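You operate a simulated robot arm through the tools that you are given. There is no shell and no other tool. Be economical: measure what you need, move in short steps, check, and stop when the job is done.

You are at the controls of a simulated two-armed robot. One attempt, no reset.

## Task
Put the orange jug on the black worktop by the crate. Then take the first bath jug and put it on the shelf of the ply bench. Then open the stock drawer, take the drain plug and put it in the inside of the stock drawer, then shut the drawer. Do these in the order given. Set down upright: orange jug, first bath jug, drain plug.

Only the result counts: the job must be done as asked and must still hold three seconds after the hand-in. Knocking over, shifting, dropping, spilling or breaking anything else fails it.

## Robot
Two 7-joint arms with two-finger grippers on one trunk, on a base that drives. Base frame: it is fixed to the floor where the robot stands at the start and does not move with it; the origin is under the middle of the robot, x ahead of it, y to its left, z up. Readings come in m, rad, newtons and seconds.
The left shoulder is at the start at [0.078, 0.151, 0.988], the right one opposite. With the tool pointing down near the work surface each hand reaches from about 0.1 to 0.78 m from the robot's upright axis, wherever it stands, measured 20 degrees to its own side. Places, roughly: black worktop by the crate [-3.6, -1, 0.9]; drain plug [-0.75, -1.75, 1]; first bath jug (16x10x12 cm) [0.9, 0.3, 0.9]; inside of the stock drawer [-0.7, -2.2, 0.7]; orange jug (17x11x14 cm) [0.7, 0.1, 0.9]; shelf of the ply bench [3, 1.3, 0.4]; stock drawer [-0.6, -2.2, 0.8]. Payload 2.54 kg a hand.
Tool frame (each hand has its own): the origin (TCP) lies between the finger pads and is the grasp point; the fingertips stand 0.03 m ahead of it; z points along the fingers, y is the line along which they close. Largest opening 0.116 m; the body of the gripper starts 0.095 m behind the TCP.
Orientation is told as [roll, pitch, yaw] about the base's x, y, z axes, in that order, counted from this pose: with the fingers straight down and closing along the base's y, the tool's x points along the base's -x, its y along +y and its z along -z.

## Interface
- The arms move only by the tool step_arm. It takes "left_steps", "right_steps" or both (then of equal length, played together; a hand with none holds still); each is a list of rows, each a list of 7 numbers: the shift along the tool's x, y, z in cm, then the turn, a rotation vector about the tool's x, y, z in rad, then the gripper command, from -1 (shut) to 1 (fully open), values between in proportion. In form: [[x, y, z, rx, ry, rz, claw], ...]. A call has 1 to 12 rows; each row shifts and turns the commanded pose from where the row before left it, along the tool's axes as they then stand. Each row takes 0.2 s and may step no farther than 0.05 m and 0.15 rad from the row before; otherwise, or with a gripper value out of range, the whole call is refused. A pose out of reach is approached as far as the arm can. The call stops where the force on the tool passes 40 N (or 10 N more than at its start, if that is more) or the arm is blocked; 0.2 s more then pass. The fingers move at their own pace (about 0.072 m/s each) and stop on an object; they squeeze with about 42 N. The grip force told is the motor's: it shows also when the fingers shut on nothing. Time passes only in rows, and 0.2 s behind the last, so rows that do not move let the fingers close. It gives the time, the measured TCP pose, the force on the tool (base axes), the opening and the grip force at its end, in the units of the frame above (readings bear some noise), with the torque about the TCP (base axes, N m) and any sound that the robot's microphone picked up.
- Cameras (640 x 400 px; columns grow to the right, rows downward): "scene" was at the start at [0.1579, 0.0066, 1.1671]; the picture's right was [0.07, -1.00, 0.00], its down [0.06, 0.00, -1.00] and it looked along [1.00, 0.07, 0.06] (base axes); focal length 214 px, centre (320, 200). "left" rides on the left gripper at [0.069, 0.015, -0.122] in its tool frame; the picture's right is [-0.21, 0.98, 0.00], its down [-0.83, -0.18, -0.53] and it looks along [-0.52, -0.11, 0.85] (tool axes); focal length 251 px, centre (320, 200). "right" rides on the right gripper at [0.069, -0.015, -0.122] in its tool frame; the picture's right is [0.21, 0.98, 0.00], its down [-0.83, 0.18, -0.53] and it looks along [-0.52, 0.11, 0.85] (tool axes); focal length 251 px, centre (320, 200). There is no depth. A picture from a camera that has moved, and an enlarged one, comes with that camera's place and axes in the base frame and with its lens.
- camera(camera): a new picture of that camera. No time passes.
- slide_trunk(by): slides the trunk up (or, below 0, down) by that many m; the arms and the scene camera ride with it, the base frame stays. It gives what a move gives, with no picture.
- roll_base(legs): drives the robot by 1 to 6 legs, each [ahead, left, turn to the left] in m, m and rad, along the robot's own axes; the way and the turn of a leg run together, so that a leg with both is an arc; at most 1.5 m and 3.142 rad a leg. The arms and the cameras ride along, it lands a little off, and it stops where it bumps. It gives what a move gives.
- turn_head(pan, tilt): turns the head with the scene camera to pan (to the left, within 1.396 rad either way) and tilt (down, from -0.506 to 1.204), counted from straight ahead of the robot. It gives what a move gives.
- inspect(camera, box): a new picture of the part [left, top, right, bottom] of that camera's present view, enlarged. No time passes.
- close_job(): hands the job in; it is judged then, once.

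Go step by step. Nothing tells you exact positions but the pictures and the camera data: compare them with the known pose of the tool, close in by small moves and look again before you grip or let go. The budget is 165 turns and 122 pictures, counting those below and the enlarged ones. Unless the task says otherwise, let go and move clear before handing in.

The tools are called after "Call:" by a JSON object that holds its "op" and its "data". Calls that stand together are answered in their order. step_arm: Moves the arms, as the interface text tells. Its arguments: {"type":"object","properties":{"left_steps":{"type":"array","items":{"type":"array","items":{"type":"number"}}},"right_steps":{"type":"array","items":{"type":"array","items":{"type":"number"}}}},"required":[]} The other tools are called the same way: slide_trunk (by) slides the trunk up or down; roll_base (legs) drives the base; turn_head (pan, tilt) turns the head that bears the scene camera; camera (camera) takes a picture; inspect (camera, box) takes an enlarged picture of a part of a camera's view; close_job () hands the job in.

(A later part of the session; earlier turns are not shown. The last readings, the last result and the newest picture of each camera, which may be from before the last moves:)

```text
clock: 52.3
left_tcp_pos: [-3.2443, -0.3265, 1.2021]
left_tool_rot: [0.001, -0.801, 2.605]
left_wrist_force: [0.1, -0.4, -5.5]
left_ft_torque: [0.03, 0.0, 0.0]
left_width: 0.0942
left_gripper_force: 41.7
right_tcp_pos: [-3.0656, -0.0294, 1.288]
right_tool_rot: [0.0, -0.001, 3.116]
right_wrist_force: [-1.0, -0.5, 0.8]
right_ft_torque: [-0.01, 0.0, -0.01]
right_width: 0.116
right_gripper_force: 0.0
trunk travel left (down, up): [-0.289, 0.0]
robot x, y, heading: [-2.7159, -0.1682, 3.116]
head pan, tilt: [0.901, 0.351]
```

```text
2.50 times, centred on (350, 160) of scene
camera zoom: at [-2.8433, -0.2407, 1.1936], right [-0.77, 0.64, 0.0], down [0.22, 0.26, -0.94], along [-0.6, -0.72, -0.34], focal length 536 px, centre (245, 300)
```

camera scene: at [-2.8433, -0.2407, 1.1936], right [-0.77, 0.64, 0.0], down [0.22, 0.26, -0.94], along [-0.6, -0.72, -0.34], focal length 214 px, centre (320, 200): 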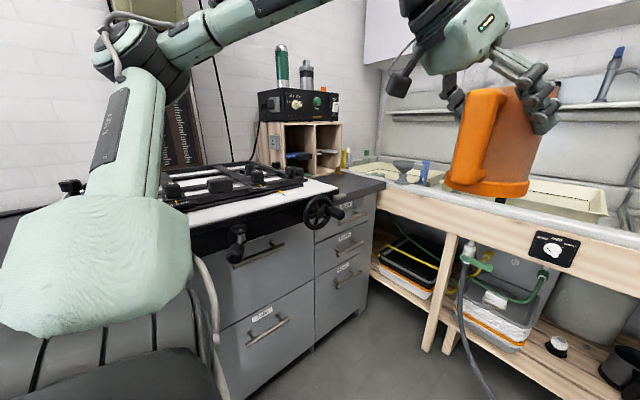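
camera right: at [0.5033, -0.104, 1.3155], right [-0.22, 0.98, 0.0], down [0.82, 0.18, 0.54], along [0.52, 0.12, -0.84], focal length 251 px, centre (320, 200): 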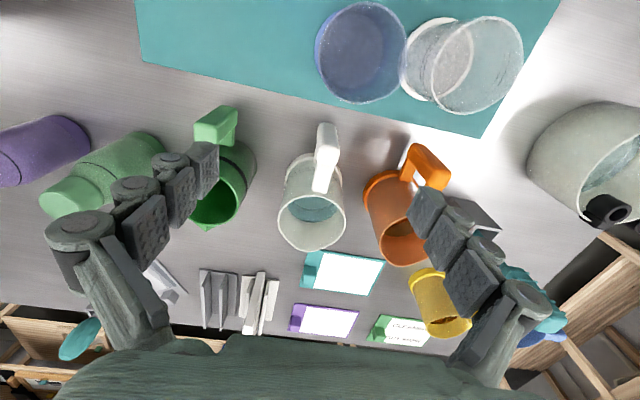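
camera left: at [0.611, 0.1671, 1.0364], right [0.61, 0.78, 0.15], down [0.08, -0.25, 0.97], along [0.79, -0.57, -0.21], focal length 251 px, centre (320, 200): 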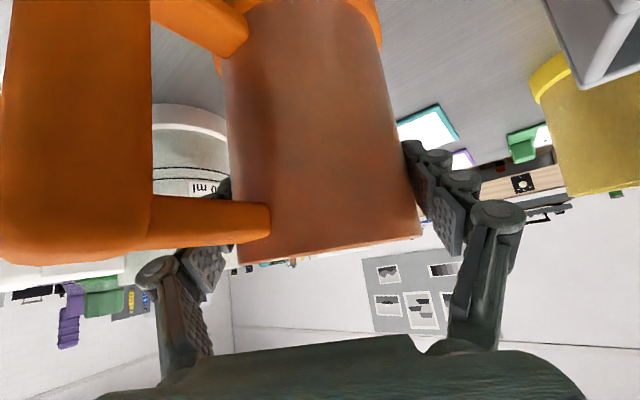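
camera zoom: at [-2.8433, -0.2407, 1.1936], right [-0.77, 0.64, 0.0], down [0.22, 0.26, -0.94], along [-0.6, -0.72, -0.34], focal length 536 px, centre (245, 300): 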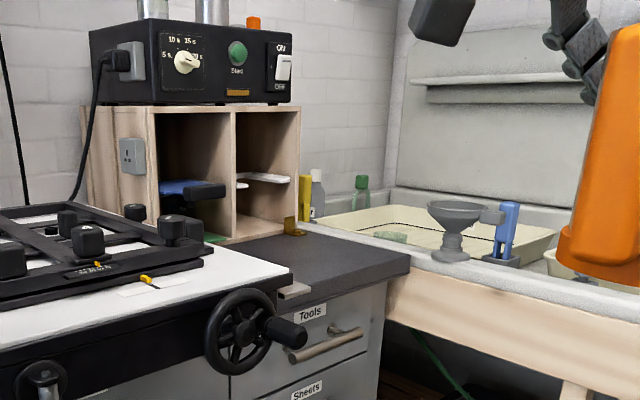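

The free patch spans roughly x -3.45…-3.78, y -0.82…-1.2 in front of the crate; I plan to stand near (-3.33, -0.32) facing it diagonally. First I only turn, then look again.

Call:
{"op": "roll_base", "data": {"legs": [[0, 0, 0.95]]}}

Call:
{"op": "turn_head", "data": {"pan": 0.1, "tilt": 0.1}}

Call:
{"op": "camera", "data": {"camera": "scene"}}

```text
clock: 55.2
left_tcp_pos: [-2.8901, -0.6943, 1.2008]
left_tool_rot: [-0.001, -0.802, -2.715]
left_wrist_force: [0.3, -0.6, -4.7]
left_ft_torque: [0.03, -0.04, -0.01]
left_width: 0.0945
left_gripper_force: 42.4
right_tcp_pos: [-3.0317, -0.3767, 1.2896]
right_tool_rot: [0.0, -0.001, -2.205]
right_wrist_force: [0.8, 0.1, -0.2]
right_ft_torque: [-0.05, 0.0, 0.02]
right_width: 0.116
right_gripper_force: 0.0
trunk travel left (down, up): [-0.289, 0.0]
robot x, y, heading: [-2.717, -0.1694, -2.206]
head pan, tilt: [0.901, 0.351]
```

```text
clock: 56.3
left_tcp_pos: [-2.8909, -0.6926, 1.201]
left_tool_rot: [0.0, -0.799, -2.713]
left_wrist_force: [0.5, 0.4, -6.7]
left_ft_torque: [0.03, -0.01, 0.01]
left_width: 0.0944
left_gripper_force: 41.5
right_tcp_pos: [-3.0329, -0.376, 1.2885]
right_tool_rot: [0.002, 0.001, -2.205]
right_wrist_force: [-0.2, 1.2, -0.7]
right_ft_torque: [0.0, 0.0, 0.01]
right_width: 0.1161
right_gripper_force: 0.1
trunk travel left (down, up): [-0.289, 0.0]
robot x, y, heading: [-2.7184, -0.173, -2.204]
head pan, tilt: [0.099, 0.099]
```

```text
90 pictures are left
camera scene: at [-2.8023, -0.3055, 1.2169], right [-0.86, 0.51, 0.0], down [0.05, 0.09, -0.99], along [-0.51, -0.86, -0.1], focal length 214 px, centre (320, 200)
```

scene: 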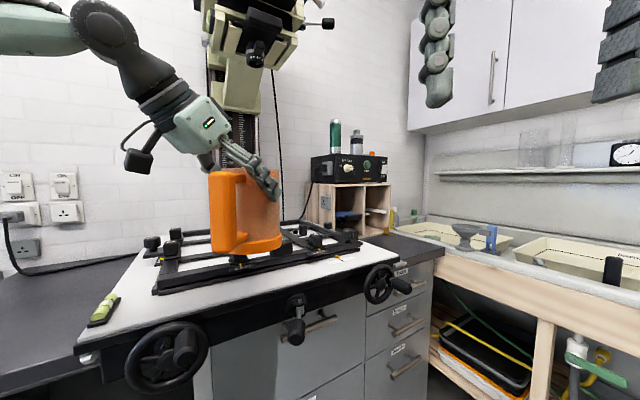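

The enlarger head hangs high and to the back. I'll shift right first and part of the way ahead, then look.

Call:
{"op": "roll_base", "data": {"legs": [[0, -0.38, 0], [0.3, 0, 0]]}}

Call:
{"op": "turn_head", "data": {"pan": 0.1, "tilt": 0.45}}

Call:
{"op": "camera", "data": {"camera": "scene"}}

```text
clock: 62.2
left_tcp_pos: [-3.3762, -0.7057, 1.2005]
left_tool_rot: [0.0, -0.8, -2.715]
left_wrist_force: [-1.0, -1.1, -5.6]
left_ft_torque: [0.0, 0.01, 0.01]
left_width: 0.0945
left_gripper_force: 41.9
right_tcp_pos: [-3.517, -0.3887, 1.2882]
right_tool_rot: [0.002, -0.001, -2.206]
right_wrist_force: [-1.0, -0.3, 0.2]
right_ft_torque: [0.03, -0.02, 0.04]
right_width: 0.116
right_gripper_force: 0.0
trunk travel left (down, up): [-0.289, 0.0]
robot x, y, heading: [-3.2, -0.1843, -2.204]
head pan, tilt: [0.099, 0.099]
```

```text
clock: 63.0
left_tcp_pos: [-3.3751, -0.7057, 1.2012]
left_tool_rot: [0.001, -0.799, -2.717]
left_wrist_force: [0.8, 0.7, -5.8]
left_ft_torque: [0.01, 0.0, -0.01]
left_width: 0.0944
left_gripper_force: 42.2
right_tcp_pos: [-3.5164, -0.3881, 1.2886]
right_tool_rot: [0.002, -0.002, -2.208]
right_wrist_force: [0.4, 0.3, 0.1]
right_ft_torque: [0.01, -0.04, 0.02]
right_width: 0.1162
right_gripper_force: 0.1
trunk travel left (down, up): [-0.289, 0.0]
robot x, y, heading: [-3.201, -0.1873, -2.207]
head pan, tilt: [0.099, 0.45]
```

```text
89 pictures are left
camera scene: at [-3.2866, -0.3173, 1.1844], right [-0.86, 0.51, 0.0], down [0.22, 0.37, -0.9], along [-0.46, -0.77, -0.43], focal length 214 px, centre (320, 200)
```

scene: 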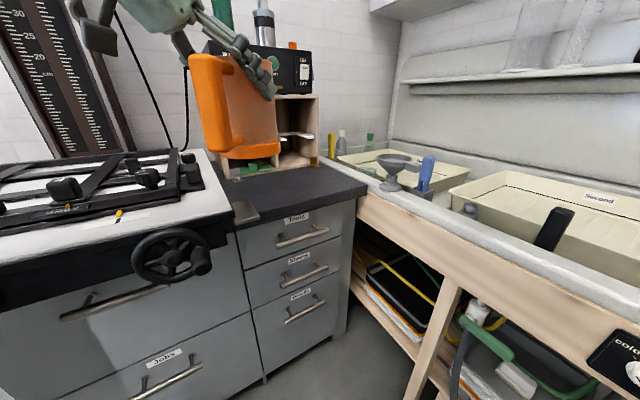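

The free patch is clear: x -3.38…-3.78, y -0.82…-1.15, top z≈0.89. I'll drive 0.17 m closer and then reach the jug out over (-3.58, -0.97).

Call:
{"op": "roll_base", "data": {"legs": [[0.17, 0, 0]]}}

Call:
{"op": "inspect", "data": {"camera": "scene", "box": [330, 100, 640, 300]}}

```text
clock: 64.5
left_tcp_pos: [-3.476, -0.8424, 1.2008]
left_tool_rot: [-0.001, -0.8, -2.716]
left_wrist_force: [0.3, -0.2, -6.0]
left_ft_torque: [-0.02, -0.02, -0.03]
left_width: 0.0941
left_gripper_force: 41.8
right_tcp_pos: [-3.6178, -0.5255, 1.2881]
right_tool_rot: [0.003, 0.0, -2.205]
right_wrist_force: [-1.0, 0.3, -1.0]
right_ft_torque: [0.03, -0.06, 0.02]
right_width: 0.1161
right_gripper_force: 0.0
trunk travel left (down, up): [-0.289, 0.0]
robot x, y, heading: [-3.303, -0.3198, -2.201]
head pan, tilt: [0.099, 0.45]
```

```text
2.00 times, centred on (485, 200) of scene
camera zoom: at [-3.3875, -0.4542, 1.1842], right [-0.86, 0.51, 0.0], down [0.22, 0.38, -0.9], along [-0.46, -0.77, -0.44], focal length 429 px, centre (-10, 200)
```

zoom: 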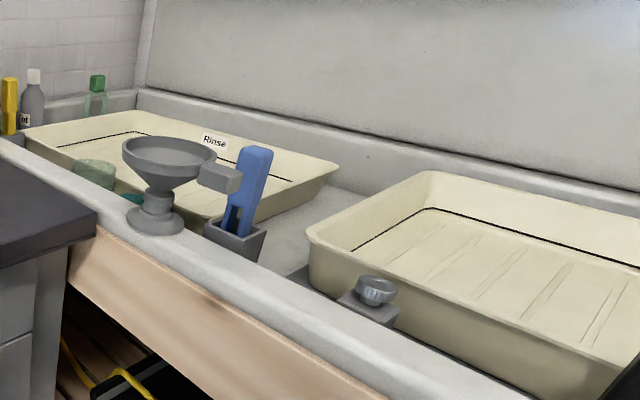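

Those are the Rinse and Second trays. Now reach the jug over the patch and lower it partway.

Call:
{"op": "step_arm", "data": {"left_steps": [[-2.57, 1.85, 2.64, 0, 0, 0, -1], [-2.57, 1.85, 2.64, 0, 0, 0, -1], [-2.57, 1.85, 2.64, 0, 0, 0, -1], [-2.57, 1.85, 2.64, 0, 0, 0, -1], [2.37, 0, 2.3, 0, 0, 0, -1], [2.37, 0, 2.3, 0, 0, 0, -1], [2.37, 0, 2.3, 0, 0, 0, -1], [0, 0, 0, 0, 0, 0, -1]]}}

Call:
{"op": "camera", "data": {"camera": "scene"}}

```text
clock: 66.3
left_tcp_pos: [-3.5796, -0.9701, 1.0995]
left_tool_rot: [0.001, -0.799, -2.715]
left_wrist_force: [0.2, 0.3, -6.2]
left_ft_torque: [0.05, -0.03, 0.01]
left_width: 0.0945
left_gripper_force: 41.7
right_tcp_pos: [-3.6175, -0.5248, 1.2893]
right_tool_rot: [0.003, 0.0, -2.206]
right_wrist_force: [0.0, 0.7, -0.6]
right_ft_torque: [-0.01, 0.01, 0.0]
right_width: 0.1161
right_gripper_force: 0.0
trunk travel left (down, up): [-0.289, 0.0]
robot x, y, heading: [-3.3022, -0.3219, -2.203]
head pan, tilt: [0.099, 0.45]
```

```text
87 pictures are left
camera scene: at [-3.3872, -0.4536, 1.1844], right [-0.86, 0.51, 0.0], down [0.22, 0.37, -0.9], along [-0.46, -0.77, -0.44], focal length 214 px, centre (320, 200)
```

scene: 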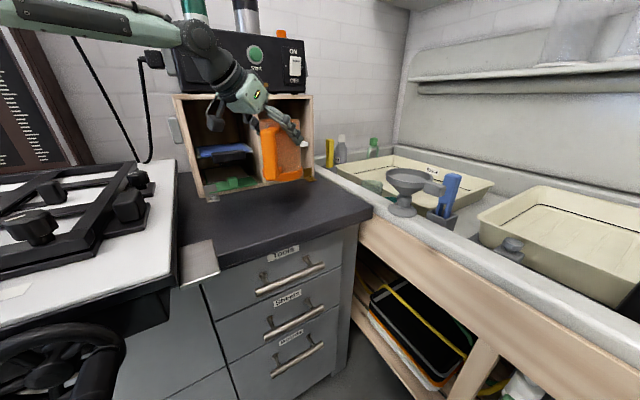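

The jug hangs above the free black area, about 10 cm in front of the crate. I lower it the remaining ~7 cm, slowly at the end.

Call:
{"op": "step_arm", "data": {"left_steps": [[1.8, 0, 1.75, 0, 0, 0, -1], [1.8, 0, 1.75, 0, 0, 0, -1], [0.4, 0, 0.4, 0, 0, 0, -1], [0.3, 0, 0.3, 0, 0, 0, -1], [0, 0, 0, 0, 0, 0, -1]]}}

Call:
{"op": "camera", "data": {"camera": "scene"}}

```text
clock: 67.5
left_tcp_pos: [-3.579, -0.9695, 1.0405]
left_tool_rot: [0.0, -0.799, -2.716]
left_wrist_force: [0.3, 1.1, -6.1]
left_ft_torque: [0.01, 0.0, 0.02]
left_width: 0.0942
left_gripper_force: 41.3
right_tcp_pos: [-3.6175, -0.5249, 1.2882]
right_tool_rot: [0.002, -0.001, -2.205]
right_wrist_force: [1.3, -0.7, -0.4]
right_ft_torque: [0.01, 0.0, -0.04]
right_width: 0.1158
right_gripper_force: 0.0
trunk travel left (down, up): [-0.289, 0.0]
robot x, y, heading: [-3.3014, -0.3207, -2.209]
head pan, tilt: [0.099, 0.45]
```

```text
86 pictures are left
camera scene: at [-3.3872, -0.4537, 1.1843], right [-0.86, 0.51, 0.0], down [0.22, 0.37, -0.9], along [-0.46, -0.77, -0.44], focal length 214 px, centre (320, 200)
```

scene: 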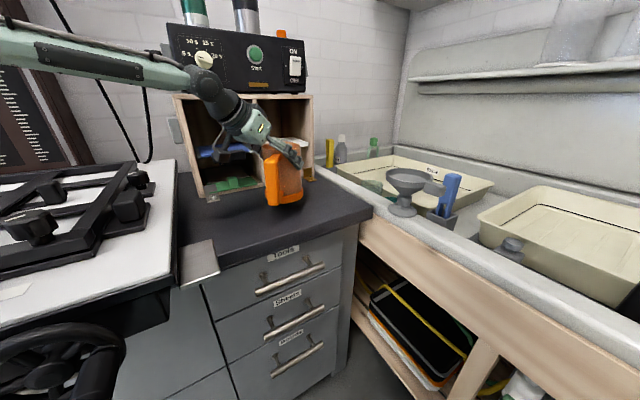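

Nearly down, no contact yet. I keep lowering in 3 mm steps until the force changes.

Call:
{"op": "step_arm", "data": {"left_steps": [[0.22, 0, 0.21, 0, 0, 0, -1], [0.22, 0, 0.21, 0, 0, 0, -1], [0.22, 0, 0.21, 0, 0, 0, -1], [0, 0, 0, 0, 0, 0, -1]]}}

```text
clock: 68.5
left_tcp_pos: [-3.5796, -0.9705, 1.0314]
left_tool_rot: [-0.001, -0.798, -2.715]
left_wrist_force: [-0.9, -0.2, -5.6]
left_ft_torque: [0.02, -0.05, -0.01]
left_width: 0.0939
left_gripper_force: 41.6
right_tcp_pos: [-3.6177, -0.5232, 1.2886]
right_tool_rot: [0.0, -0.001, -2.206]
right_wrist_force: [-0.8, 0.0, 0.2]
right_ft_torque: [-0.05, -0.01, 0.03]
right_width: 0.1159
right_gripper_force: 0.0
trunk travel left (down, up): [-0.289, 0.0]
robot x, y, heading: [-3.3014, -0.3231, -2.21]
head pan, tilt: [0.099, 0.45]
```

Call:
{"op": "step_arm", "data": {"left_steps": [[0.22, 0, 0.21, 0, 0, 0, -1], [0.22, 0, 0.21, 0, 0, 0, -1], [0, 0, 0, 0, 0, 0, -1]]}}

Call:
{"op": "inspect", "data": {"camera": "scene", "box": [200, 110, 400, 250]}}

```text
clock: 69.3
left_tcp_pos: [-3.5787, -0.97, 1.0242]
left_tool_rot: [0.0, -0.8, -2.716]
left_wrist_force: [-0.3, -0.4, -6.2]
left_ft_torque: [0.04, -0.02, 0.01]
left_width: 0.0942
left_gripper_force: 41.8
right_tcp_pos: [-3.6181, -0.5247, 1.288]
right_tool_rot: [0.001, 0.0, -2.206]
right_wrist_force: [-0.2, -0.9, -1.1]
right_ft_torque: [0.03, 0.0, -0.02]
right_width: 0.116
right_gripper_force: 0.1
trunk travel left (down, up): [-0.289, 0.0]
robot x, y, heading: [-3.304, -0.318, -2.206]
head pan, tilt: [0.099, 0.45]
```

```text
2.86 times, centred on (300, 180) of scene
camera zoom: at [-3.3872, -0.4538, 1.1843], right [-0.86, 0.51, 0.0], down [0.22, 0.37, -0.9], along [-0.46, -0.77, -0.44], focal length 613 px, centre (377, 257)
```

zoom: 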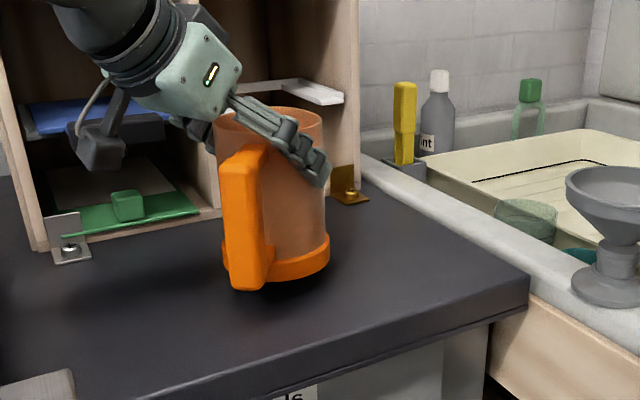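

A small gap with shadow remains. Continue lowering gently.

Call:
{"op": "step_arm", "data": {"left_steps": [[0.22, 0, 0.21, 0, 0, 0, -1], [0.22, 0, 0.21, 0, 0, 0, -1], [0.22, 0, 0.21, 0, 0, 0, -1], [0, 0, 0, 0, 0, 0, -1]]}}

```text
clock: 70.3
left_tcp_pos: [-3.5788, -0.9698, 1.0165]
left_tool_rot: [0.0, -0.799, -2.715]
left_wrist_force: [1.1, 0.0, -5.5]
left_ft_torque: [0.03, -0.03, 0.0]
left_width: 0.0945
left_gripper_force: 42.2
right_tcp_pos: [-3.6185, -0.5235, 1.2887]
right_tool_rot: [0.001, 0.001, -2.207]
right_wrist_force: [0.3, 0.5, 0.3]
right_ft_torque: [0.03, 0.0, 0.01]
right_width: 0.1161
right_gripper_force: 0.1
trunk travel left (down, up): [-0.289, 0.0]
robot x, y, heading: [-3.2989, -0.3206, -2.203]
head pan, tilt: [0.099, 0.45]
```

Call:
{"op": "step_arm", "data": {"left_steps": [[0.22, 0, 0.21, 0, 0, 0, -1], [0.22, 0, 0.21, 0, 0, 0, -1], [0.22, 0, 0.21, 0, 0, 0, -1], [0, 0, 0, 0, 0, 0, -1]]}}

Call:
{"op": "inspect", "data": {"camera": "scene", "box": [200, 110, 400, 250]}}

```text
clock: 71.3
left_tcp_pos: [-3.5805, -0.97, 1.0082]
left_tool_rot: [-0.002, -0.798, -2.717]
left_wrist_force: [0.4, 0.3, -5.0]
left_ft_torque: [0.01, 0.02, 0.01]
left_width: 0.0943
left_gripper_force: 41.6
right_tcp_pos: [-3.6176, -0.5248, 1.2889]
right_tool_rot: [0.001, -0.001, -2.207]
right_wrist_force: [0.3, 0.3, 0.0]
right_ft_torque: [0.03, 0.0, -0.02]
right_width: 0.1159
right_gripper_force: 0.0
trunk travel left (down, up): [-0.289, 0.0]
robot x, y, heading: [-3.3001, -0.3225, -2.202]
head pan, tilt: [0.099, 0.45]
```

```text
2.86 times, centred on (300, 180) of scene
camera zoom: at [-3.3872, -0.4538, 1.1843], right [-0.86, 0.51, 0.0], down [0.22, 0.37, -0.9], along [-0.46, -0.77, -0.44], focal length 613 px, centre (377, 257)
```

zoom: 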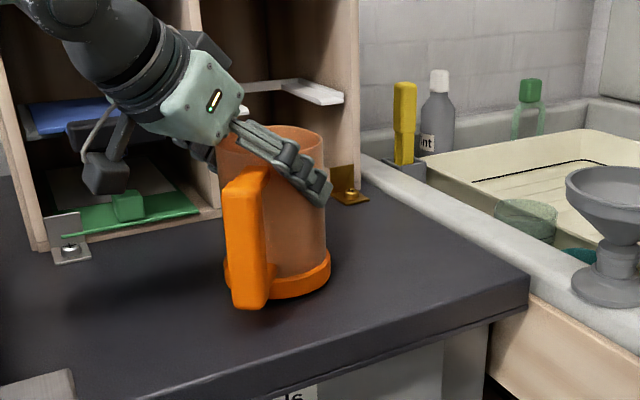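

Call:
{"op": "step_arm", "data": {"left_steps": [[0.15, 0, 0.14, 0, 0, 0, -1], [0.15, 0, 0.14, 0, 0, 0, -1], [0.15, 0, 0.14, 0, 0, 0, -1], [0.15, 0, 0.14, 0, 0, 0, -1], [0, 0, 0, 0, 0, 0, -1]]}}

```text
clock: 72.5
left_tcp_pos: [-3.5801, -0.97, 1.004]
left_tool_rot: [0.001, -0.807, -2.717]
left_wrist_force: [0.5, -3.2, 8.9]
left_ft_torque: [0.35, 0.08, 0.04]
left_width: 0.0942
left_gripper_force: 42.0
right_tcp_pos: [-3.6171, -0.5226, 1.2884]
right_tool_rot: [0.002, -0.002, -2.206]
right_wrist_force: [0.3, -0.2, 0.0]
right_ft_torque: [-0.02, 0.03, -0.01]
right_width: 0.116
right_gripper_force: 0.0
trunk travel left (down, up): [-0.289, 0.0]
robot x, y, heading: [-3.3019, -0.3184, -2.208]
head pan, tilt: [0.099, 0.45]
```

Contact. I ease up 3 mm, open, and back off along the approach line.

Call:
{"op": "step_arm", "data": {"left_steps": [[-0.25, 0, -0.24, 0, 0, 0, -1], [0, 0, 0, 0, 0, 0, 0.75], [0, 0, 0, 0, 0, 0, 1], [0, 0, 0, 0, 0, 0, 1]]}}

Call:
{"op": "camera", "data": {"camera": "left"}}

```text
clock: 73.5
left_tcp_pos: [-3.5783, -0.9685, 1.0026]
left_tool_rot: [-0.002, -0.801, -2.715]
left_wrist_force: [0.3, -0.9, 0.4]
left_ft_torque: [0.0, -0.03, 0.0]
left_width: 0.1161
left_gripper_force: 0.0
right_tcp_pos: [-3.6178, -0.5245, 1.2884]
right_tool_rot: [0.002, -0.001, -2.207]
right_wrist_force: [0.0, -0.4, 0.3]
right_ft_torque: [0.03, 0.04, 0.03]
right_width: 0.1159
right_gripper_force: 0.1
trunk travel left (down, up): [-0.289, 0.0]
robot x, y, heading: [-3.3076, -0.321, -2.203]
head pan, tilt: [0.099, 0.45]
```

```text
83 pictures are left
camera left: at [-3.4492, -0.9275, 1.0383], right [0.27, -0.95, 0.15], down [-0.25, 0.09, 0.96], along [-0.93, -0.3, -0.22], focal length 251 px, centre (320, 200)
```

left: 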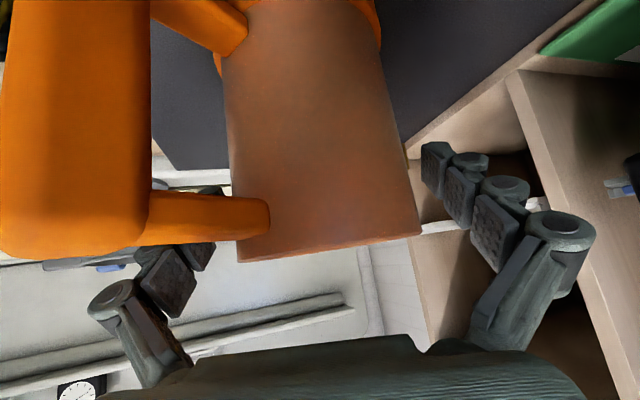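

Fingers are clear on both sides and the right finger clears the crate. I back off along the tool axis.

Call:
{"op": "step_arm", "data": {"left_steps": [[0, 0, -2, 0, 0, 0, 1], [0, 0, -3, 0, 0, 0, 1], [0, 0, -3, 0, 0, 0, 1], [-1, 0, -4, 0, 0, 0, 1], [-1, 0, -4, 0, 0, 0, 1], [-1, 0, -4, 0, 0, 0, 1]]}}

Call:
{"op": "inspect", "data": {"camera": "scene", "box": [160, 60, 440, 260]}}

```text
clock: 74.9
left_tcp_pos: [-3.4659, -0.9161, 1.1631]
left_tool_rot: [0.001, -0.798, -2.716]
left_wrist_force: [-0.2, -0.6, -0.5]
left_ft_torque: [0.0, 0.0, 0.04]
left_width: 0.1158
left_gripper_force: 0.3
right_tcp_pos: [-3.6159, -0.5231, 1.289]
right_tool_rot: [0.002, -0.001, -2.206]
right_wrist_force: [-0.3, -0.4, -0.6]
right_ft_torque: [-0.02, 0.01, -0.01]
right_width: 0.1161
right_gripper_force: 0.1
trunk travel left (down, up): [-0.289, 0.0]
robot x, y, heading: [-3.3017, -0.3197, -2.209]
head pan, tilt: [0.099, 0.45]
```

```text
2.00 times, centred on (300, 160) of scene
camera zoom: at [-3.3866, -0.4527, 1.1845], right [-0.86, 0.51, 0.0], down [0.22, 0.37, -0.9], along [-0.46, -0.77, -0.43], focal length 429 px, centre (360, 280)
```

zoom: 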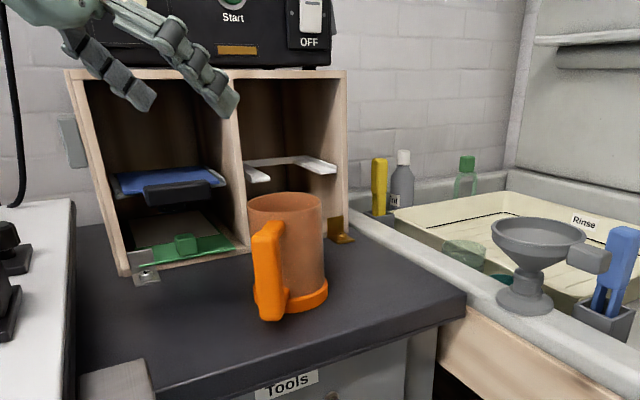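

Orange jug stands upright on the worktop. I pull the arm back, and look along the trays to check which colour goes with "First".

Call:
{"op": "step_arm", "data": {"left_steps": [[2.43, -1.95, -2.5, 0, 0, 0, 1], [2.43, -1.95, -2.5, 0, 0, 0, 1], [2.43, -1.95, -2.5, 0, 0, 0, 1]]}}

Call:
{"op": "turn_head", "data": {"pan": -1.1, "tilt": 0.45}}

Call:
{"op": "camera", "data": {"camera": "scene"}}

```text
clock: 75.7
left_tcp_pos: [-3.3946, -0.8211, 1.1632]
left_tool_rot: [-0.001, -0.8, -2.715]
left_wrist_force: [0.3, -0.2, -0.3]
left_ft_torque: [-0.01, -0.02, 0.03]
left_width: 0.1161
left_gripper_force: 0.0
right_tcp_pos: [-3.6172, -0.524, 1.2886]
right_tool_rot: [0.0, -0.003, -2.206]
right_wrist_force: [-0.1, 0.1, 0.3]
right_ft_torque: [0.02, 0.02, 0.0]
right_width: 0.1161
right_gripper_force: 0.0
trunk travel left (down, up): [-0.289, 0.0]
robot x, y, heading: [-3.3008, -0.3229, -2.207]
head pan, tilt: [0.099, 0.45]
```

```text
clock: 77.1
left_tcp_pos: [-3.3964, -0.8211, 1.1624]
left_tool_rot: [0.0, -0.798, -2.716]
left_wrist_force: [-0.9, -0.1, -0.2]
left_ft_torque: [-0.01, -0.02, -0.02]
left_width: 0.1161
left_gripper_force: 0.0
right_tcp_pos: [-3.6172, -0.5234, 1.2886]
right_tool_rot: [0.002, 0.0, -2.207]
right_wrist_force: [-0.7, -1.3, -0.7]
right_ft_torque: [-0.02, 0.04, 0.0]
right_width: 0.1161
right_gripper_force: 0.1
trunk travel left (down, up): [-0.289, 0.0]
robot x, y, heading: [-3.3008, -0.3206, -2.206]
head pan, tilt: [-1.1, 0.45]
```

```text
81 pictures are left
camera scene: at [-3.4307, -0.3593, 1.1844], right [0.16, 0.99, 0.0], down [0.43, -0.07, -0.9], along [-0.89, 0.15, -0.44], focal length 214 px, centre (320, 200)
```

scene: 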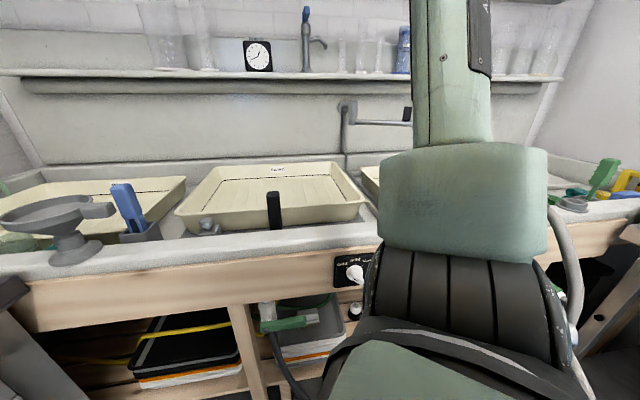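

I'll back out the way I came; from there the third tray should be visible.

Call:
{"op": "roll_base", "data": {"legs": [[-0.47, 0, 0], [0, 0.37, 0]]}}

Call:
{"op": "turn_head", "data": {"pan": -1.1, "tilt": 0.25}}

Call:
{"op": "camera", "data": {"camera": "scene"}}

```text
clock: 83.7
left_tcp_pos: [-2.8142, -0.6587, 1.1623]
left_tool_rot: [-0.001, -0.799, -2.724]
left_wrist_force: [-0.4, 0.5, -0.5]
left_ft_torque: [0.01, 0.02, 0.0]
left_width: 0.1162
left_gripper_force: 0.1
right_tcp_pos: [-3.0328, -0.3595, 1.2878]
right_tool_rot: [0.0, -0.001, -2.213]
right_wrist_force: [0.6, -0.1, -0.5]
right_ft_torque: [0.04, -0.03, 0.0]
right_width: 0.1161
right_gripper_force: 0.1
trunk travel left (down, up): [-0.289, 0.0]
robot x, y, heading: [-2.7179, -0.1606, -2.214]
head pan, tilt: [-1.1, 0.45]
```

```text
clock: 84.4
left_tcp_pos: [-2.813, -0.6575, 1.1632]
left_tool_rot: [0.0, -0.8, -2.723]
left_wrist_force: [-0.7, 0.0, -0.6]
left_ft_torque: [-0.01, -0.01, 0.01]
left_width: 0.1159
left_gripper_force: 0.0
right_tcp_pos: [-3.0318, -0.3594, 1.2897]
right_tool_rot: [0.001, -0.001, -2.215]
right_wrist_force: [0.1, 1.0, 0.6]
right_ft_torque: [-0.01, 0.02, -0.02]
right_width: 0.116
right_gripper_force: 0.0
trunk travel left (down, up): [-0.289, 0.0]
robot x, y, heading: [-2.7121, -0.1519, -2.209]
head pan, tilt: [-1.1, 0.25]
```

```text
80 pictures are left
camera scene: at [-2.8463, -0.1962, 1.203], right [0.17, 0.99, 0.0], down [0.24, -0.04, -0.97], along [-0.95, 0.17, -0.25], focal length 214 px, centre (320, 200)
```

scene: 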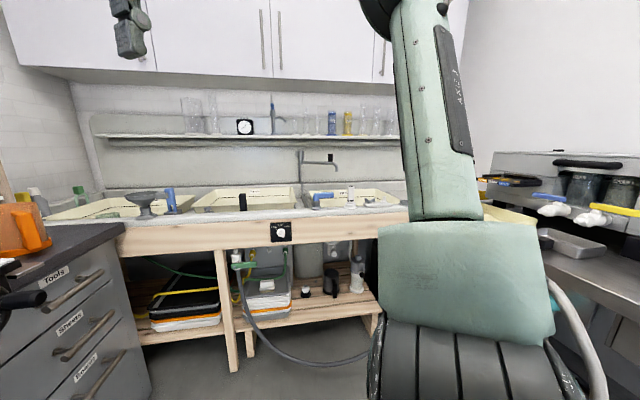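

Call:
{"op": "inspect", "data": {"camera": "scene", "box": [180, 150, 420, 250]}}

```text
2.67 times, centred on (300, 200) of scene
camera zoom: at [-2.8463, -0.1962, 1.203], right [0.17, 0.99, 0.0], down [0.24, -0.04, -0.97], along [-0.95, 0.17, -0.25], focal length 572 px, centre (373, 200)
```

zoom: 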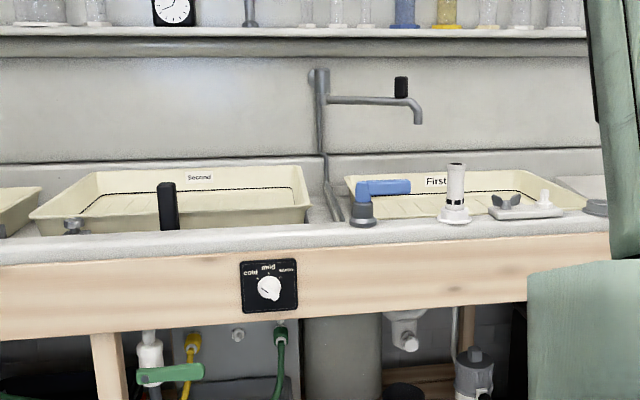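

The place given for the first bath jug fits only the yellow jug, so I go with it. I'll turn round and drive back down the corridor to the first bench.

Call:
{"op": "roll_base", "data": {"legs": [[0, 0, 2.21], [1.3, 0, 0], [1.1, 0.1, 0]]}}

Call:
{"op": "turn_head", "data": {"pan": 0.5, "tilt": 0.35}}

Call:
{"op": "camera", "data": {"camera": "scene"}}

```text
clock: 101.6
left_tcp_pos: [0.1389, 0.1083, 1.1626]
left_tool_rot: [0.0, -0.799, -0.535]
left_wrist_force: [0.4, 0.3, -0.9]
left_ft_torque: [0.0, 0.02, -0.01]
left_width: 0.1159
left_gripper_force: 0.0
right_tcp_pos: [0.02, -0.2431, 1.289]
right_tool_rot: [0.001, -0.001, -0.027]
right_wrist_force: [0.5, -0.1, -0.1]
right_ft_torque: [0.01, 0.0, 0.02]
right_width: 0.116
right_gripper_force: 0.0
trunk travel left (down, up): [-0.289, 0.0]
robot x, y, heading: [-0.3241, -0.1038, -0.025]
head pan, tilt: [-1.1, 0.25]
```

```text
clock: 103.2
left_tcp_pos: [0.1379, 0.1082, 1.1628]
left_tool_rot: [0.002, -0.799, -0.537]
left_wrist_force: [-0.3, -0.3, 0.4]
left_ft_torque: [0.0, -0.02, -0.01]
left_width: 0.1163
left_gripper_force: 0.1
right_tcp_pos: [0.0212, -0.2436, 1.2895]
right_tool_rot: [0.002, 0.0, -0.026]
right_wrist_force: [-0.2, -0.1, 0.3]
right_ft_torque: [0.02, 0.02, -0.01]
right_width: 0.1161
right_gripper_force: 0.0
trunk travel left (down, up): [-0.289, 0.0]
robot x, y, heading: [-0.3249, -0.0966, -0.028]
head pan, tilt: [0.499, 0.351]
```

```text
78 pictures are left
camera scene: at [-0.1742, -0.0599, 1.1937], right [0.46, -0.89, 0.0], down [-0.31, -0.16, -0.94], along [0.84, 0.43, -0.34], focal length 214 px, centre (320, 200)
```

scene: 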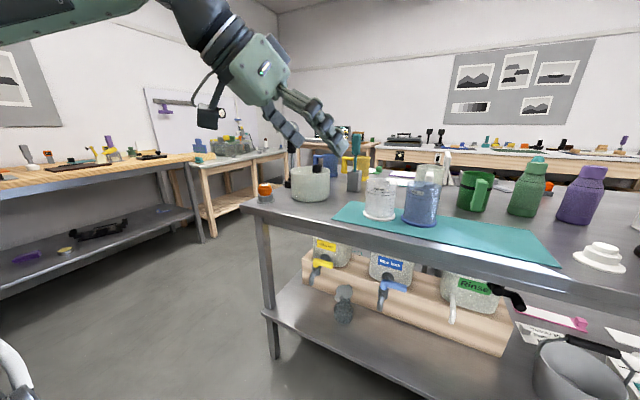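

The tanks below carry labels beside their colours — I'll read them.

Call:
{"op": "inspect", "data": {"camera": "scene", "box": [290, 225, 510, 335]}}

Call:
{"op": "inspect", "data": {"camera": "scene", "box": [290, 130, 440, 210]}}

```text
2.91 times, centred on (400, 280) of scene
camera zoom: at [-0.1742, -0.0599, 1.1937], right [0.46, -0.89, 0.0], down [-0.31, -0.16, -0.94], along [0.84, 0.43, -0.34], focal length 624 px, centre (87, -33)
```

zoom: 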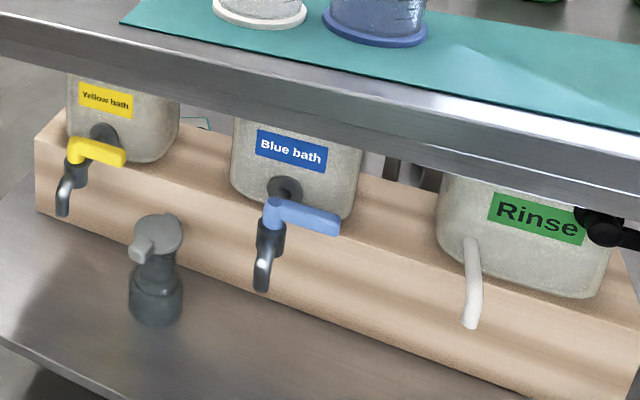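

```text
4.27 times, centred on (365, 170) of scene
camera zoom: at [-0.1742, -0.0599, 1.1937], right [0.46, -0.89, 0.0], down [-0.31, -0.16, -0.94], along [0.84, 0.43, -0.34], focal length 915 px, centre (128, 328)
```

zoom: 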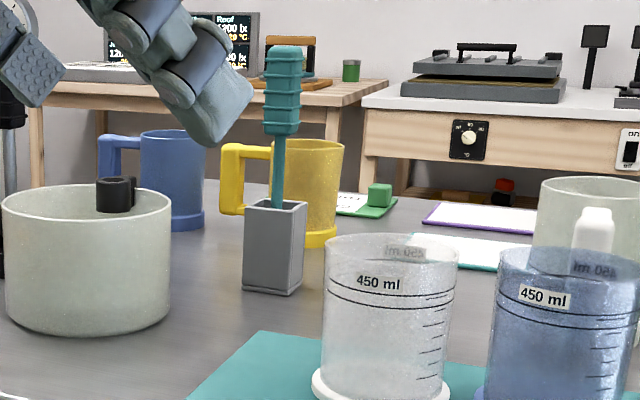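

Call:
{"op": "inspect", "data": {"camera": "scene", "box": [480, 270, 640, 370]}}

Call:
{"op": "inspect", "data": {"camera": "scene", "box": [440, 20, 620, 130]}}

```text
4.00 times, centred on (560, 320) of scene
camera zoom: at [-0.1742, -0.0599, 1.1937], right [0.46, -0.89, 0.0], down [-0.31, -0.16, -0.94], along [0.84, 0.43, -0.34], focal length 858 px, centre (-640, -280)
```

zoom: 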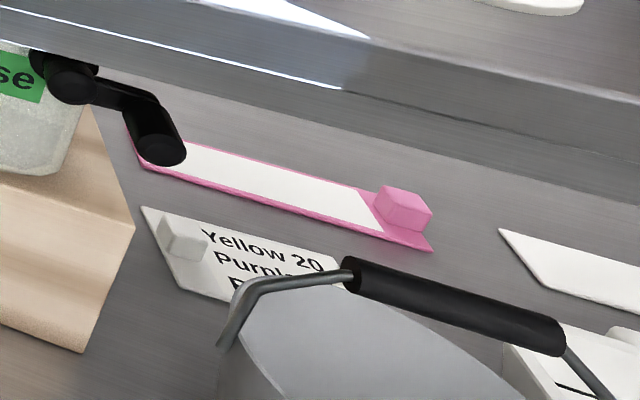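

```text
3.56 times, centred on (530, 75) of scene
camera zoom: at [-0.1742, -0.0599, 1.1937], right [0.46, -0.89, 0.0], down [-0.31, -0.16, -0.94], along [0.84, 0.43, -0.34], focal length 763 px, centre (-427, 644)
```

zoom: 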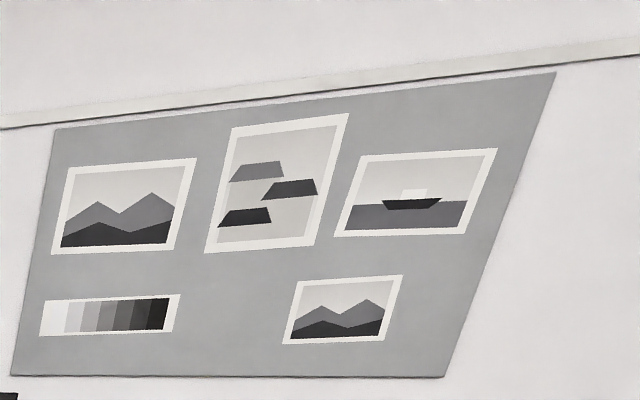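

The tanks read "Yellow bath", "Blue bath" and "Rinse"; no ordering card here, but the given place speaks for yellow. I'll drive round to the left end of the bench, checking for more cards.

Call:
{"op": "roll_base", "data": {"legs": [[0.22, 0.92, 0], [0.95, 0.33, 0], [0, 0, -1.54]]}}

Call:
{"op": "turn_head", "data": {"pan": 0.0, "tilt": 0.5}}

Call:
{"op": "camera", "data": {"camera": "scene"}}

```text
clock: 121.0
left_tcp_pos: [1.0903, 0.6237, 1.1629]
left_tool_rot: [-0.001, -0.798, -2.117]
left_wrist_force: [0.0, -0.3, 0.0]
left_ft_torque: [-0.03, 0.01, 0.0]
left_width: 0.1162
left_gripper_force: 0.0
right_tcp_pos: [0.7386, 0.7448, 1.2899]
right_tool_rot: [0.002, 0.0, -1.608]
right_wrist_force: [-0.3, 0.1, 0.0]
right_ft_torque: [0.0, -0.02, -0.02]
right_width: 0.1162
right_gripper_force: 0.0
trunk travel left (down, up): [-0.289, 0.0]
robot x, y, heading: [0.8852, 1.0914, -1.608]
head pan, tilt: [0.499, 0.351]
```

```text
clock: 122.0
left_tcp_pos: [1.0906, 0.6241, 1.1628]
left_tool_rot: [0.001, -0.8, -2.118]
left_wrist_force: [0.0, -0.3, 0.5]
left_ft_torque: [0.02, -0.02, 0.03]
left_width: 0.1162
left_gripper_force: 0.1
right_tcp_pos: [0.7384, 0.7443, 1.2887]
right_tool_rot: [0.002, -0.001, -1.607]
right_wrist_force: [0.6, 0.0, -0.2]
right_ft_torque: [0.01, -0.02, 0.01]
right_width: 0.1164
right_gripper_force: 0.0
trunk travel left (down, up): [-0.289, 0.0]
robot x, y, heading: [0.8894, 1.0942, -1.613]
head pan, tilt: [0.0, 0.499]
```

```text
73 pictures are left
camera scene: at [0.8811, 0.9324, 1.18], right [-1.0, 0.04, 0.0], down [0.02, 0.48, -0.88], along [-0.03, -0.88, -0.48], focal length 214 px, centre (320, 200)
```

scene: 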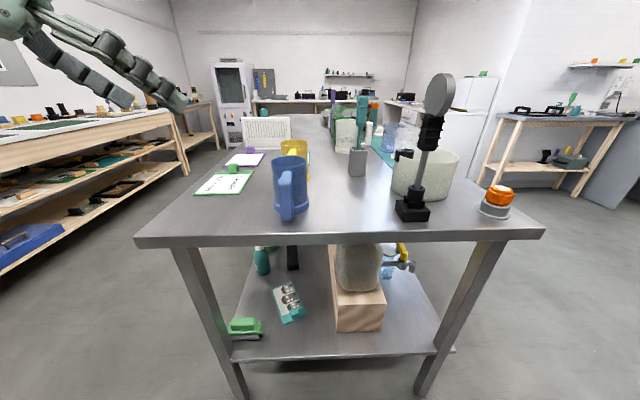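

Call:
{"op": "inspect", "data": {"camera": "scene", "box": [180, 110, 400, 250]}}

```text
2.86 times, centred on (290, 180) of scene
camera zoom: at [0.8811, 0.9324, 1.18], right [-1.0, 0.04, 0.0], down [0.02, 0.48, -0.88], along [-0.03, -0.88, -0.48], focal length 613 px, centre (406, 257)
```

zoom: 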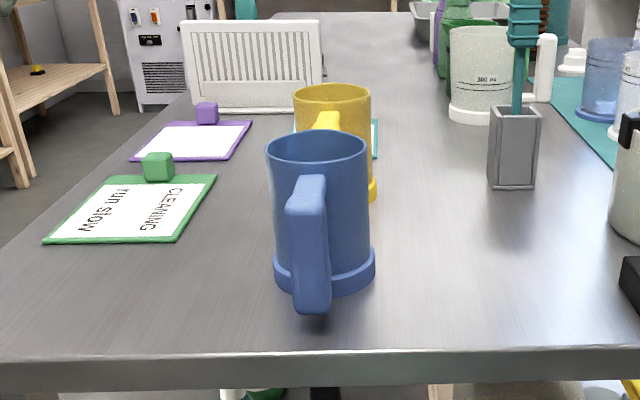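

Re-reckoning with a bench top at z≈0.90 puts yellow at (0.94, 0.25) and blue at (0.94, 0.445), so yellow matches the stated [0.9, 0.3]. Its handle points toward me, so the same approach as with orange works; I'll drive 0.11 m nearer.

Call:
{"op": "roll_base", "data": {"legs": [[0.11, 0, 0]]}}

Call:
{"op": "camera", "data": {"camera": "left"}}

```text
clock: 123.2
left_tcp_pos: [1.0859, 0.5134, 1.1619]
left_tool_rot: [0.002, -0.8, -2.116]
left_wrist_force: [-1.3, -0.4, -0.2]
left_ft_torque: [0.01, 0.03, -0.02]
left_width: 0.1158
left_gripper_force: 0.2
right_tcp_pos: [0.7358, 0.6336, 1.2882]
right_tool_rot: [0.0, -0.002, -1.605]
right_wrist_force: [0.6, 0.0, 0.0]
right_ft_torque: [0.04, -0.04, 0.02]
right_width: 0.1163
right_gripper_force: 0.1
trunk travel left (down, up): [-0.289, 0.0]
robot x, y, heading: [0.8823, 0.9761, -1.603]
head pan, tilt: [0.0, 0.499]
```

```text
71 pictures are left
camera left: at [1.1693, 0.6206, 1.1972], right [0.76, -0.63, 0.15], down [-0.26, -0.07, 0.96], along [-0.6, -0.77, -0.22], focal length 251 px, centre (320, 200)
```

left: 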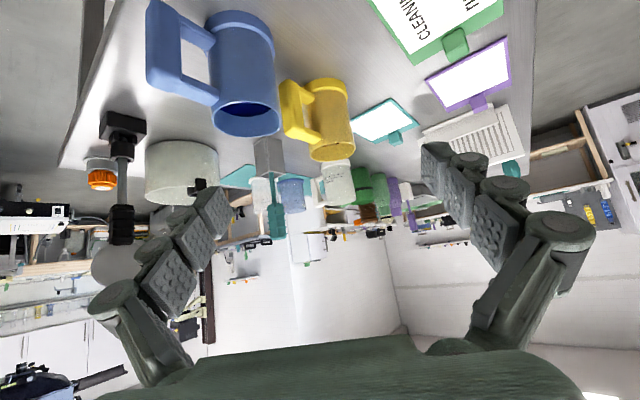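

Yellow's centre refines to (0.941, 0.262), blue to (0.94, 0.445). I move to the point 15 cm short along the tool axis, passing above blue.

Call:
{"op": "step_arm", "data": {"left_steps": [[-2.0, 0.13, 3.0, 0, 0, 0, 1], [-2.0, 0.13, 3.0, 0, 0, 0, 1], [-1.5, 0.13, 4.3, 0, 0, 0, 1], [-1.3, 0.13, 4.3, 0, 0, 0, 1], [0, 0.13, 4.2, 0, 0, 0, 1], [0, 0, 0, 0, 0, 0, 1]]}}

Call:
{"op": "camera", "data": {"camera": "left"}}

```text
clock: 124.6
left_tcp_pos: [0.9968, 0.3548, 1.0812]
left_tool_rot: [0.001, -0.802, -2.116]
left_wrist_force: [-0.2, -0.2, 0.0]
left_ft_torque: [0.01, 0.03, 0.0]
left_width: 0.1162
left_gripper_force: 0.1
right_tcp_pos: [0.7358, 0.6345, 1.2886]
right_tool_rot: [0.002, -0.002, -1.608]
right_wrist_force: [-0.3, -0.1, -0.2]
right_ft_torque: [-0.01, -0.02, -0.01]
right_width: 0.1159
right_gripper_force: 0.1
trunk travel left (down, up): [-0.289, 0.0]
robot x, y, heading: [0.8796, 0.9858, -1.61]
head pan, tilt: [0.0, 0.499]
```

```text
70 pictures are left
camera left: at [1.0803, 0.4623, 1.1163], right [0.76, -0.63, 0.15], down [-0.25, -0.07, 0.96], along [-0.6, -0.77, -0.21], focal length 251 px, centre (320, 200)
```

left: 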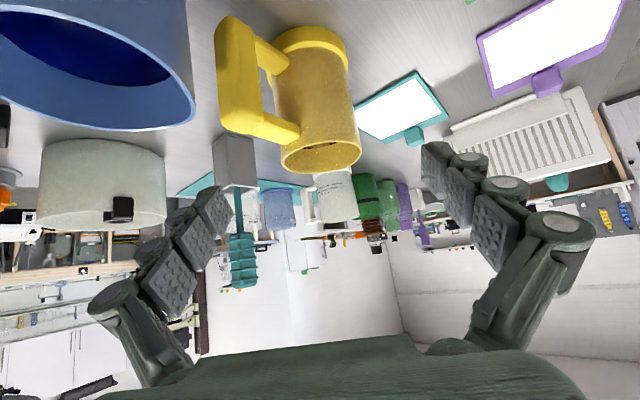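

Yellow is dead-centre (and blue holds liquid, so I stay clear of it). Advance 9 cm and look.

Call:
{"op": "step_arm", "data": {"left_steps": [[0, 0, 3, 0, 0, 0, 1], [0, 0, 3, 0, 0, 0, 1], [0.2, 0, 3, 0, 0, 0, 1], [0, 0, 0, 0, 0, 0, 1]]}}

Call:
{"op": "camera", "data": {"camera": "left"}}

Call:
{"op": "camera", "data": {"camera": "scene"}}

```text
clock: 125.6
left_tcp_pos: [0.9641, 0.3008, 1.0157]
left_tool_rot: [0.002, -0.8, -2.12]
left_wrist_force: [-0.5, -0.3, 0.6]
left_ft_torque: [0.02, 0.05, 0.0]
left_width: 0.1158
left_gripper_force: 0.1
right_tcp_pos: [0.7351, 0.6335, 1.2881]
right_tool_rot: [0.002, -0.002, -1.606]
right_wrist_force: [0.1, -0.2, 0.1]
right_ft_torque: [0.0, 0.0, -0.01]
right_width: 0.1158
right_gripper_force: 0.1
trunk travel left (down, up): [-0.289, 0.0]
robot x, y, heading: [0.8837, 0.9814, -1.603]
head pan, tilt: [0.0, 0.499]
```

```text
69 pictures are left
camera left: at [1.0475, 0.4087, 1.0506], right [0.76, -0.63, 0.15], down [-0.26, -0.07, 0.96], along [-0.6, -0.77, -0.21], focal length 251 px, centre (320, 200)
```

left: 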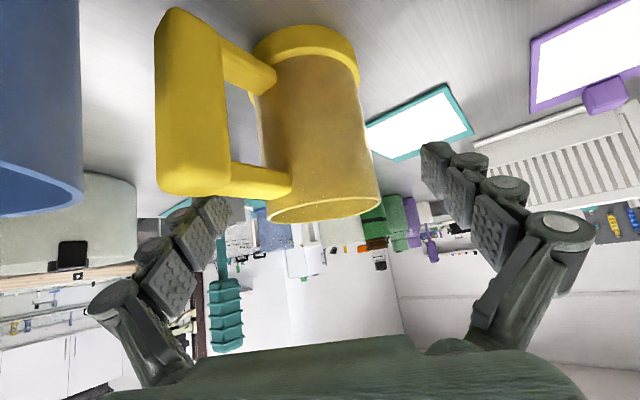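

```text
68 pictures are left
camera scene: at [0.8773, 0.8227, 1.18], right [-1.0, 0.04, 0.0], down [0.02, 0.48, -0.88], along [-0.03, -0.88, -0.48], focal length 214 px, centre (320, 200)
```

scene: 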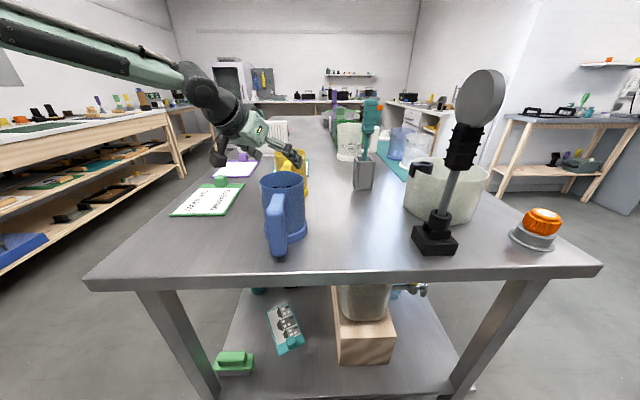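

All clear of blue. Advance the last 4.5 cm and close.

Call:
{"op": "step_arm", "data": {"left_steps": [[0, 0.1, 2.5, 0, 0, 0, 1], [0, 0, 2, 0, 0, 0, 1], [0, 0, 0, 0, 0, 0, 1]]}}

Call:
{"op": "camera", "data": {"camera": "left"}}

```text
clock: 126.4
left_tcp_pos: [0.9502, 0.2734, 0.9828]
left_tool_rot: [0.005, -0.794, -2.117]
left_wrist_force: [0.5, 0.6, 1.1]
left_ft_torque: [0.0, -0.05, 0.01]
left_width: 0.1165
left_gripper_force: 0.0
right_tcp_pos: [0.7355, 0.6338, 1.2877]
right_tool_rot: [0.001, -0.002, -1.606]
right_wrist_force: [0.8, 0.4, -0.2]
right_ft_torque: [-0.08, -0.02, 0.02]
right_width: 0.1159
right_gripper_force: 0.1
trunk travel left (down, up): [-0.289, 0.0]
robot x, y, heading: [0.8778, 0.9796, -1.606]
head pan, tilt: [0.0, 0.499]
```

```text
67 pictures are left
camera left: at [1.0335, 0.3803, 1.018], right [0.76, -0.63, 0.16], down [-0.26, -0.07, 0.96], along [-0.6, -0.77, -0.22], focal length 251 px, centre (320, 200)
```

left: 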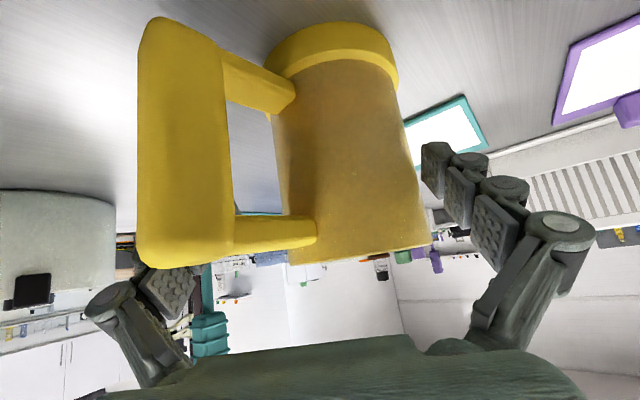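

The jug appears to have shifted a little to the right relative to the hand. I'll check with the scene camera before closing.

Call:
{"op": "inspect", "data": {"camera": "scene", "box": [180, 90, 360, 270]}}

Call:
{"op": "inspect", "data": {"camera": "left", "box": [80, 180, 320, 340]}}

```text
2.22 times, centred on (270, 180) of scene
camera zoom: at [0.8773, 0.8227, 1.1797], right [-1.0, 0.03, 0.0], down [0.02, 0.48, -0.88], along [-0.03, -0.88, -0.48], focal length 477 px, centre (431, 244)
```

zoom: 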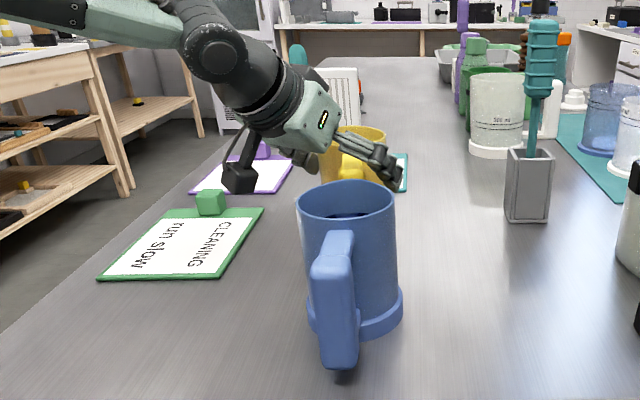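

```text
2.50 times, centred on (200, 260) of left
camera zoom: at [1.0335, 0.3803, 1.018], right [0.76, -0.63, 0.16], down [-0.26, -0.07, 0.96], along [-0.6, -0.77, -0.22], focal length 629 px, centre (620, 50)
```

zoom: 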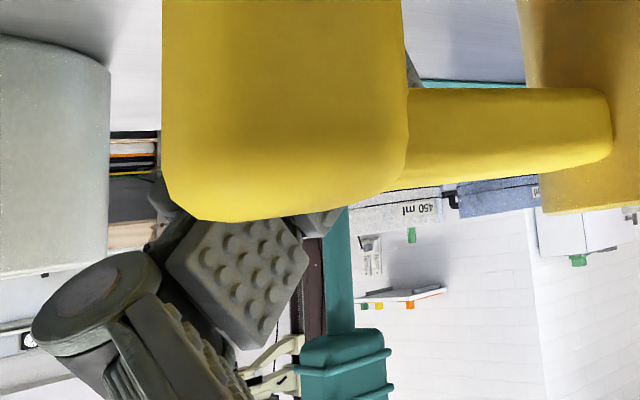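

The left finger brushed the handle and turned the jug slightly (now at ≈(0.958, 0.257), handle toward ~110°). I back out, swing the hand's heading in line with the handle, and re-approach.

Call:
{"op": "step_arm", "data": {"left_steps": [[0, 0, -2, 0, 0, 0, 1], [0, 0, -3, 0, 0, 0, 1], [0, 0, -4, 0, 0, 0, 1], [0, 0, -4, 0, 0, 0, 1], [-2, 0, -2, 0, 0, 0, 1], [0, 0, 0, -0.102, 0, -0.0994, 1], [0, 0, 0, -0.102, 0, -0.0994, 1], [0, 0, 0, -0.102, 0, -0.0994, 1], [0, 0, 0, -0.102, 0, -0.0994, 1], [0, 0, 0, 0, 0, 0, 1]]}}

Call:
{"op": "camera", "data": {"camera": "left"}}

```text
clock: 128.6
left_tcp_pos: [0.9967, 0.3525, 1.1042]
left_tool_rot: [-0.004, -0.801, -1.544]
left_wrist_force: [-0.5, -0.6, -0.1]
left_ft_torque: [0.01, 0.0, -0.03]
left_width: 0.1159
left_gripper_force: 0.0
right_tcp_pos: [0.7366, 0.6332, 1.2885]
right_tool_rot: [0.003, 0.001, -1.604]
right_wrist_force: [-0.2, -0.8, 1.1]
right_ft_torque: [0.03, 0.0, -0.02]
right_width: 0.1161
right_gripper_force: 0.1
trunk travel left (down, up): [-0.289, 0.0]
robot x, y, heading: [0.8811, 0.9808, -1.608]
head pan, tilt: [0.0, 0.499]
```

```text
64 pictures are left
camera left: at [1.009, 0.4875, 1.1395], right [0.98, -0.12, 0.15], down [-0.17, -0.2, 0.96], along [-0.09, -0.97, -0.21], focal length 251 px, centre (320, 200)
```

left: 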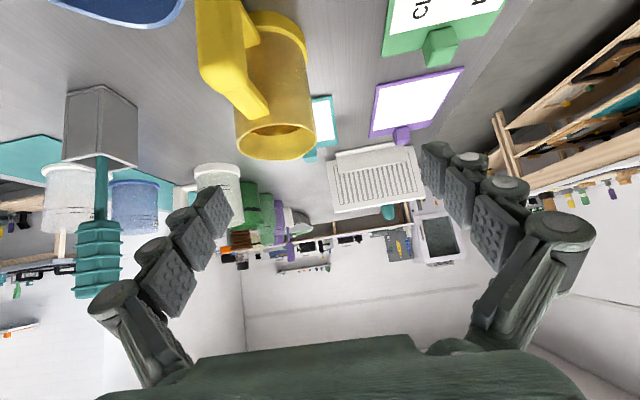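

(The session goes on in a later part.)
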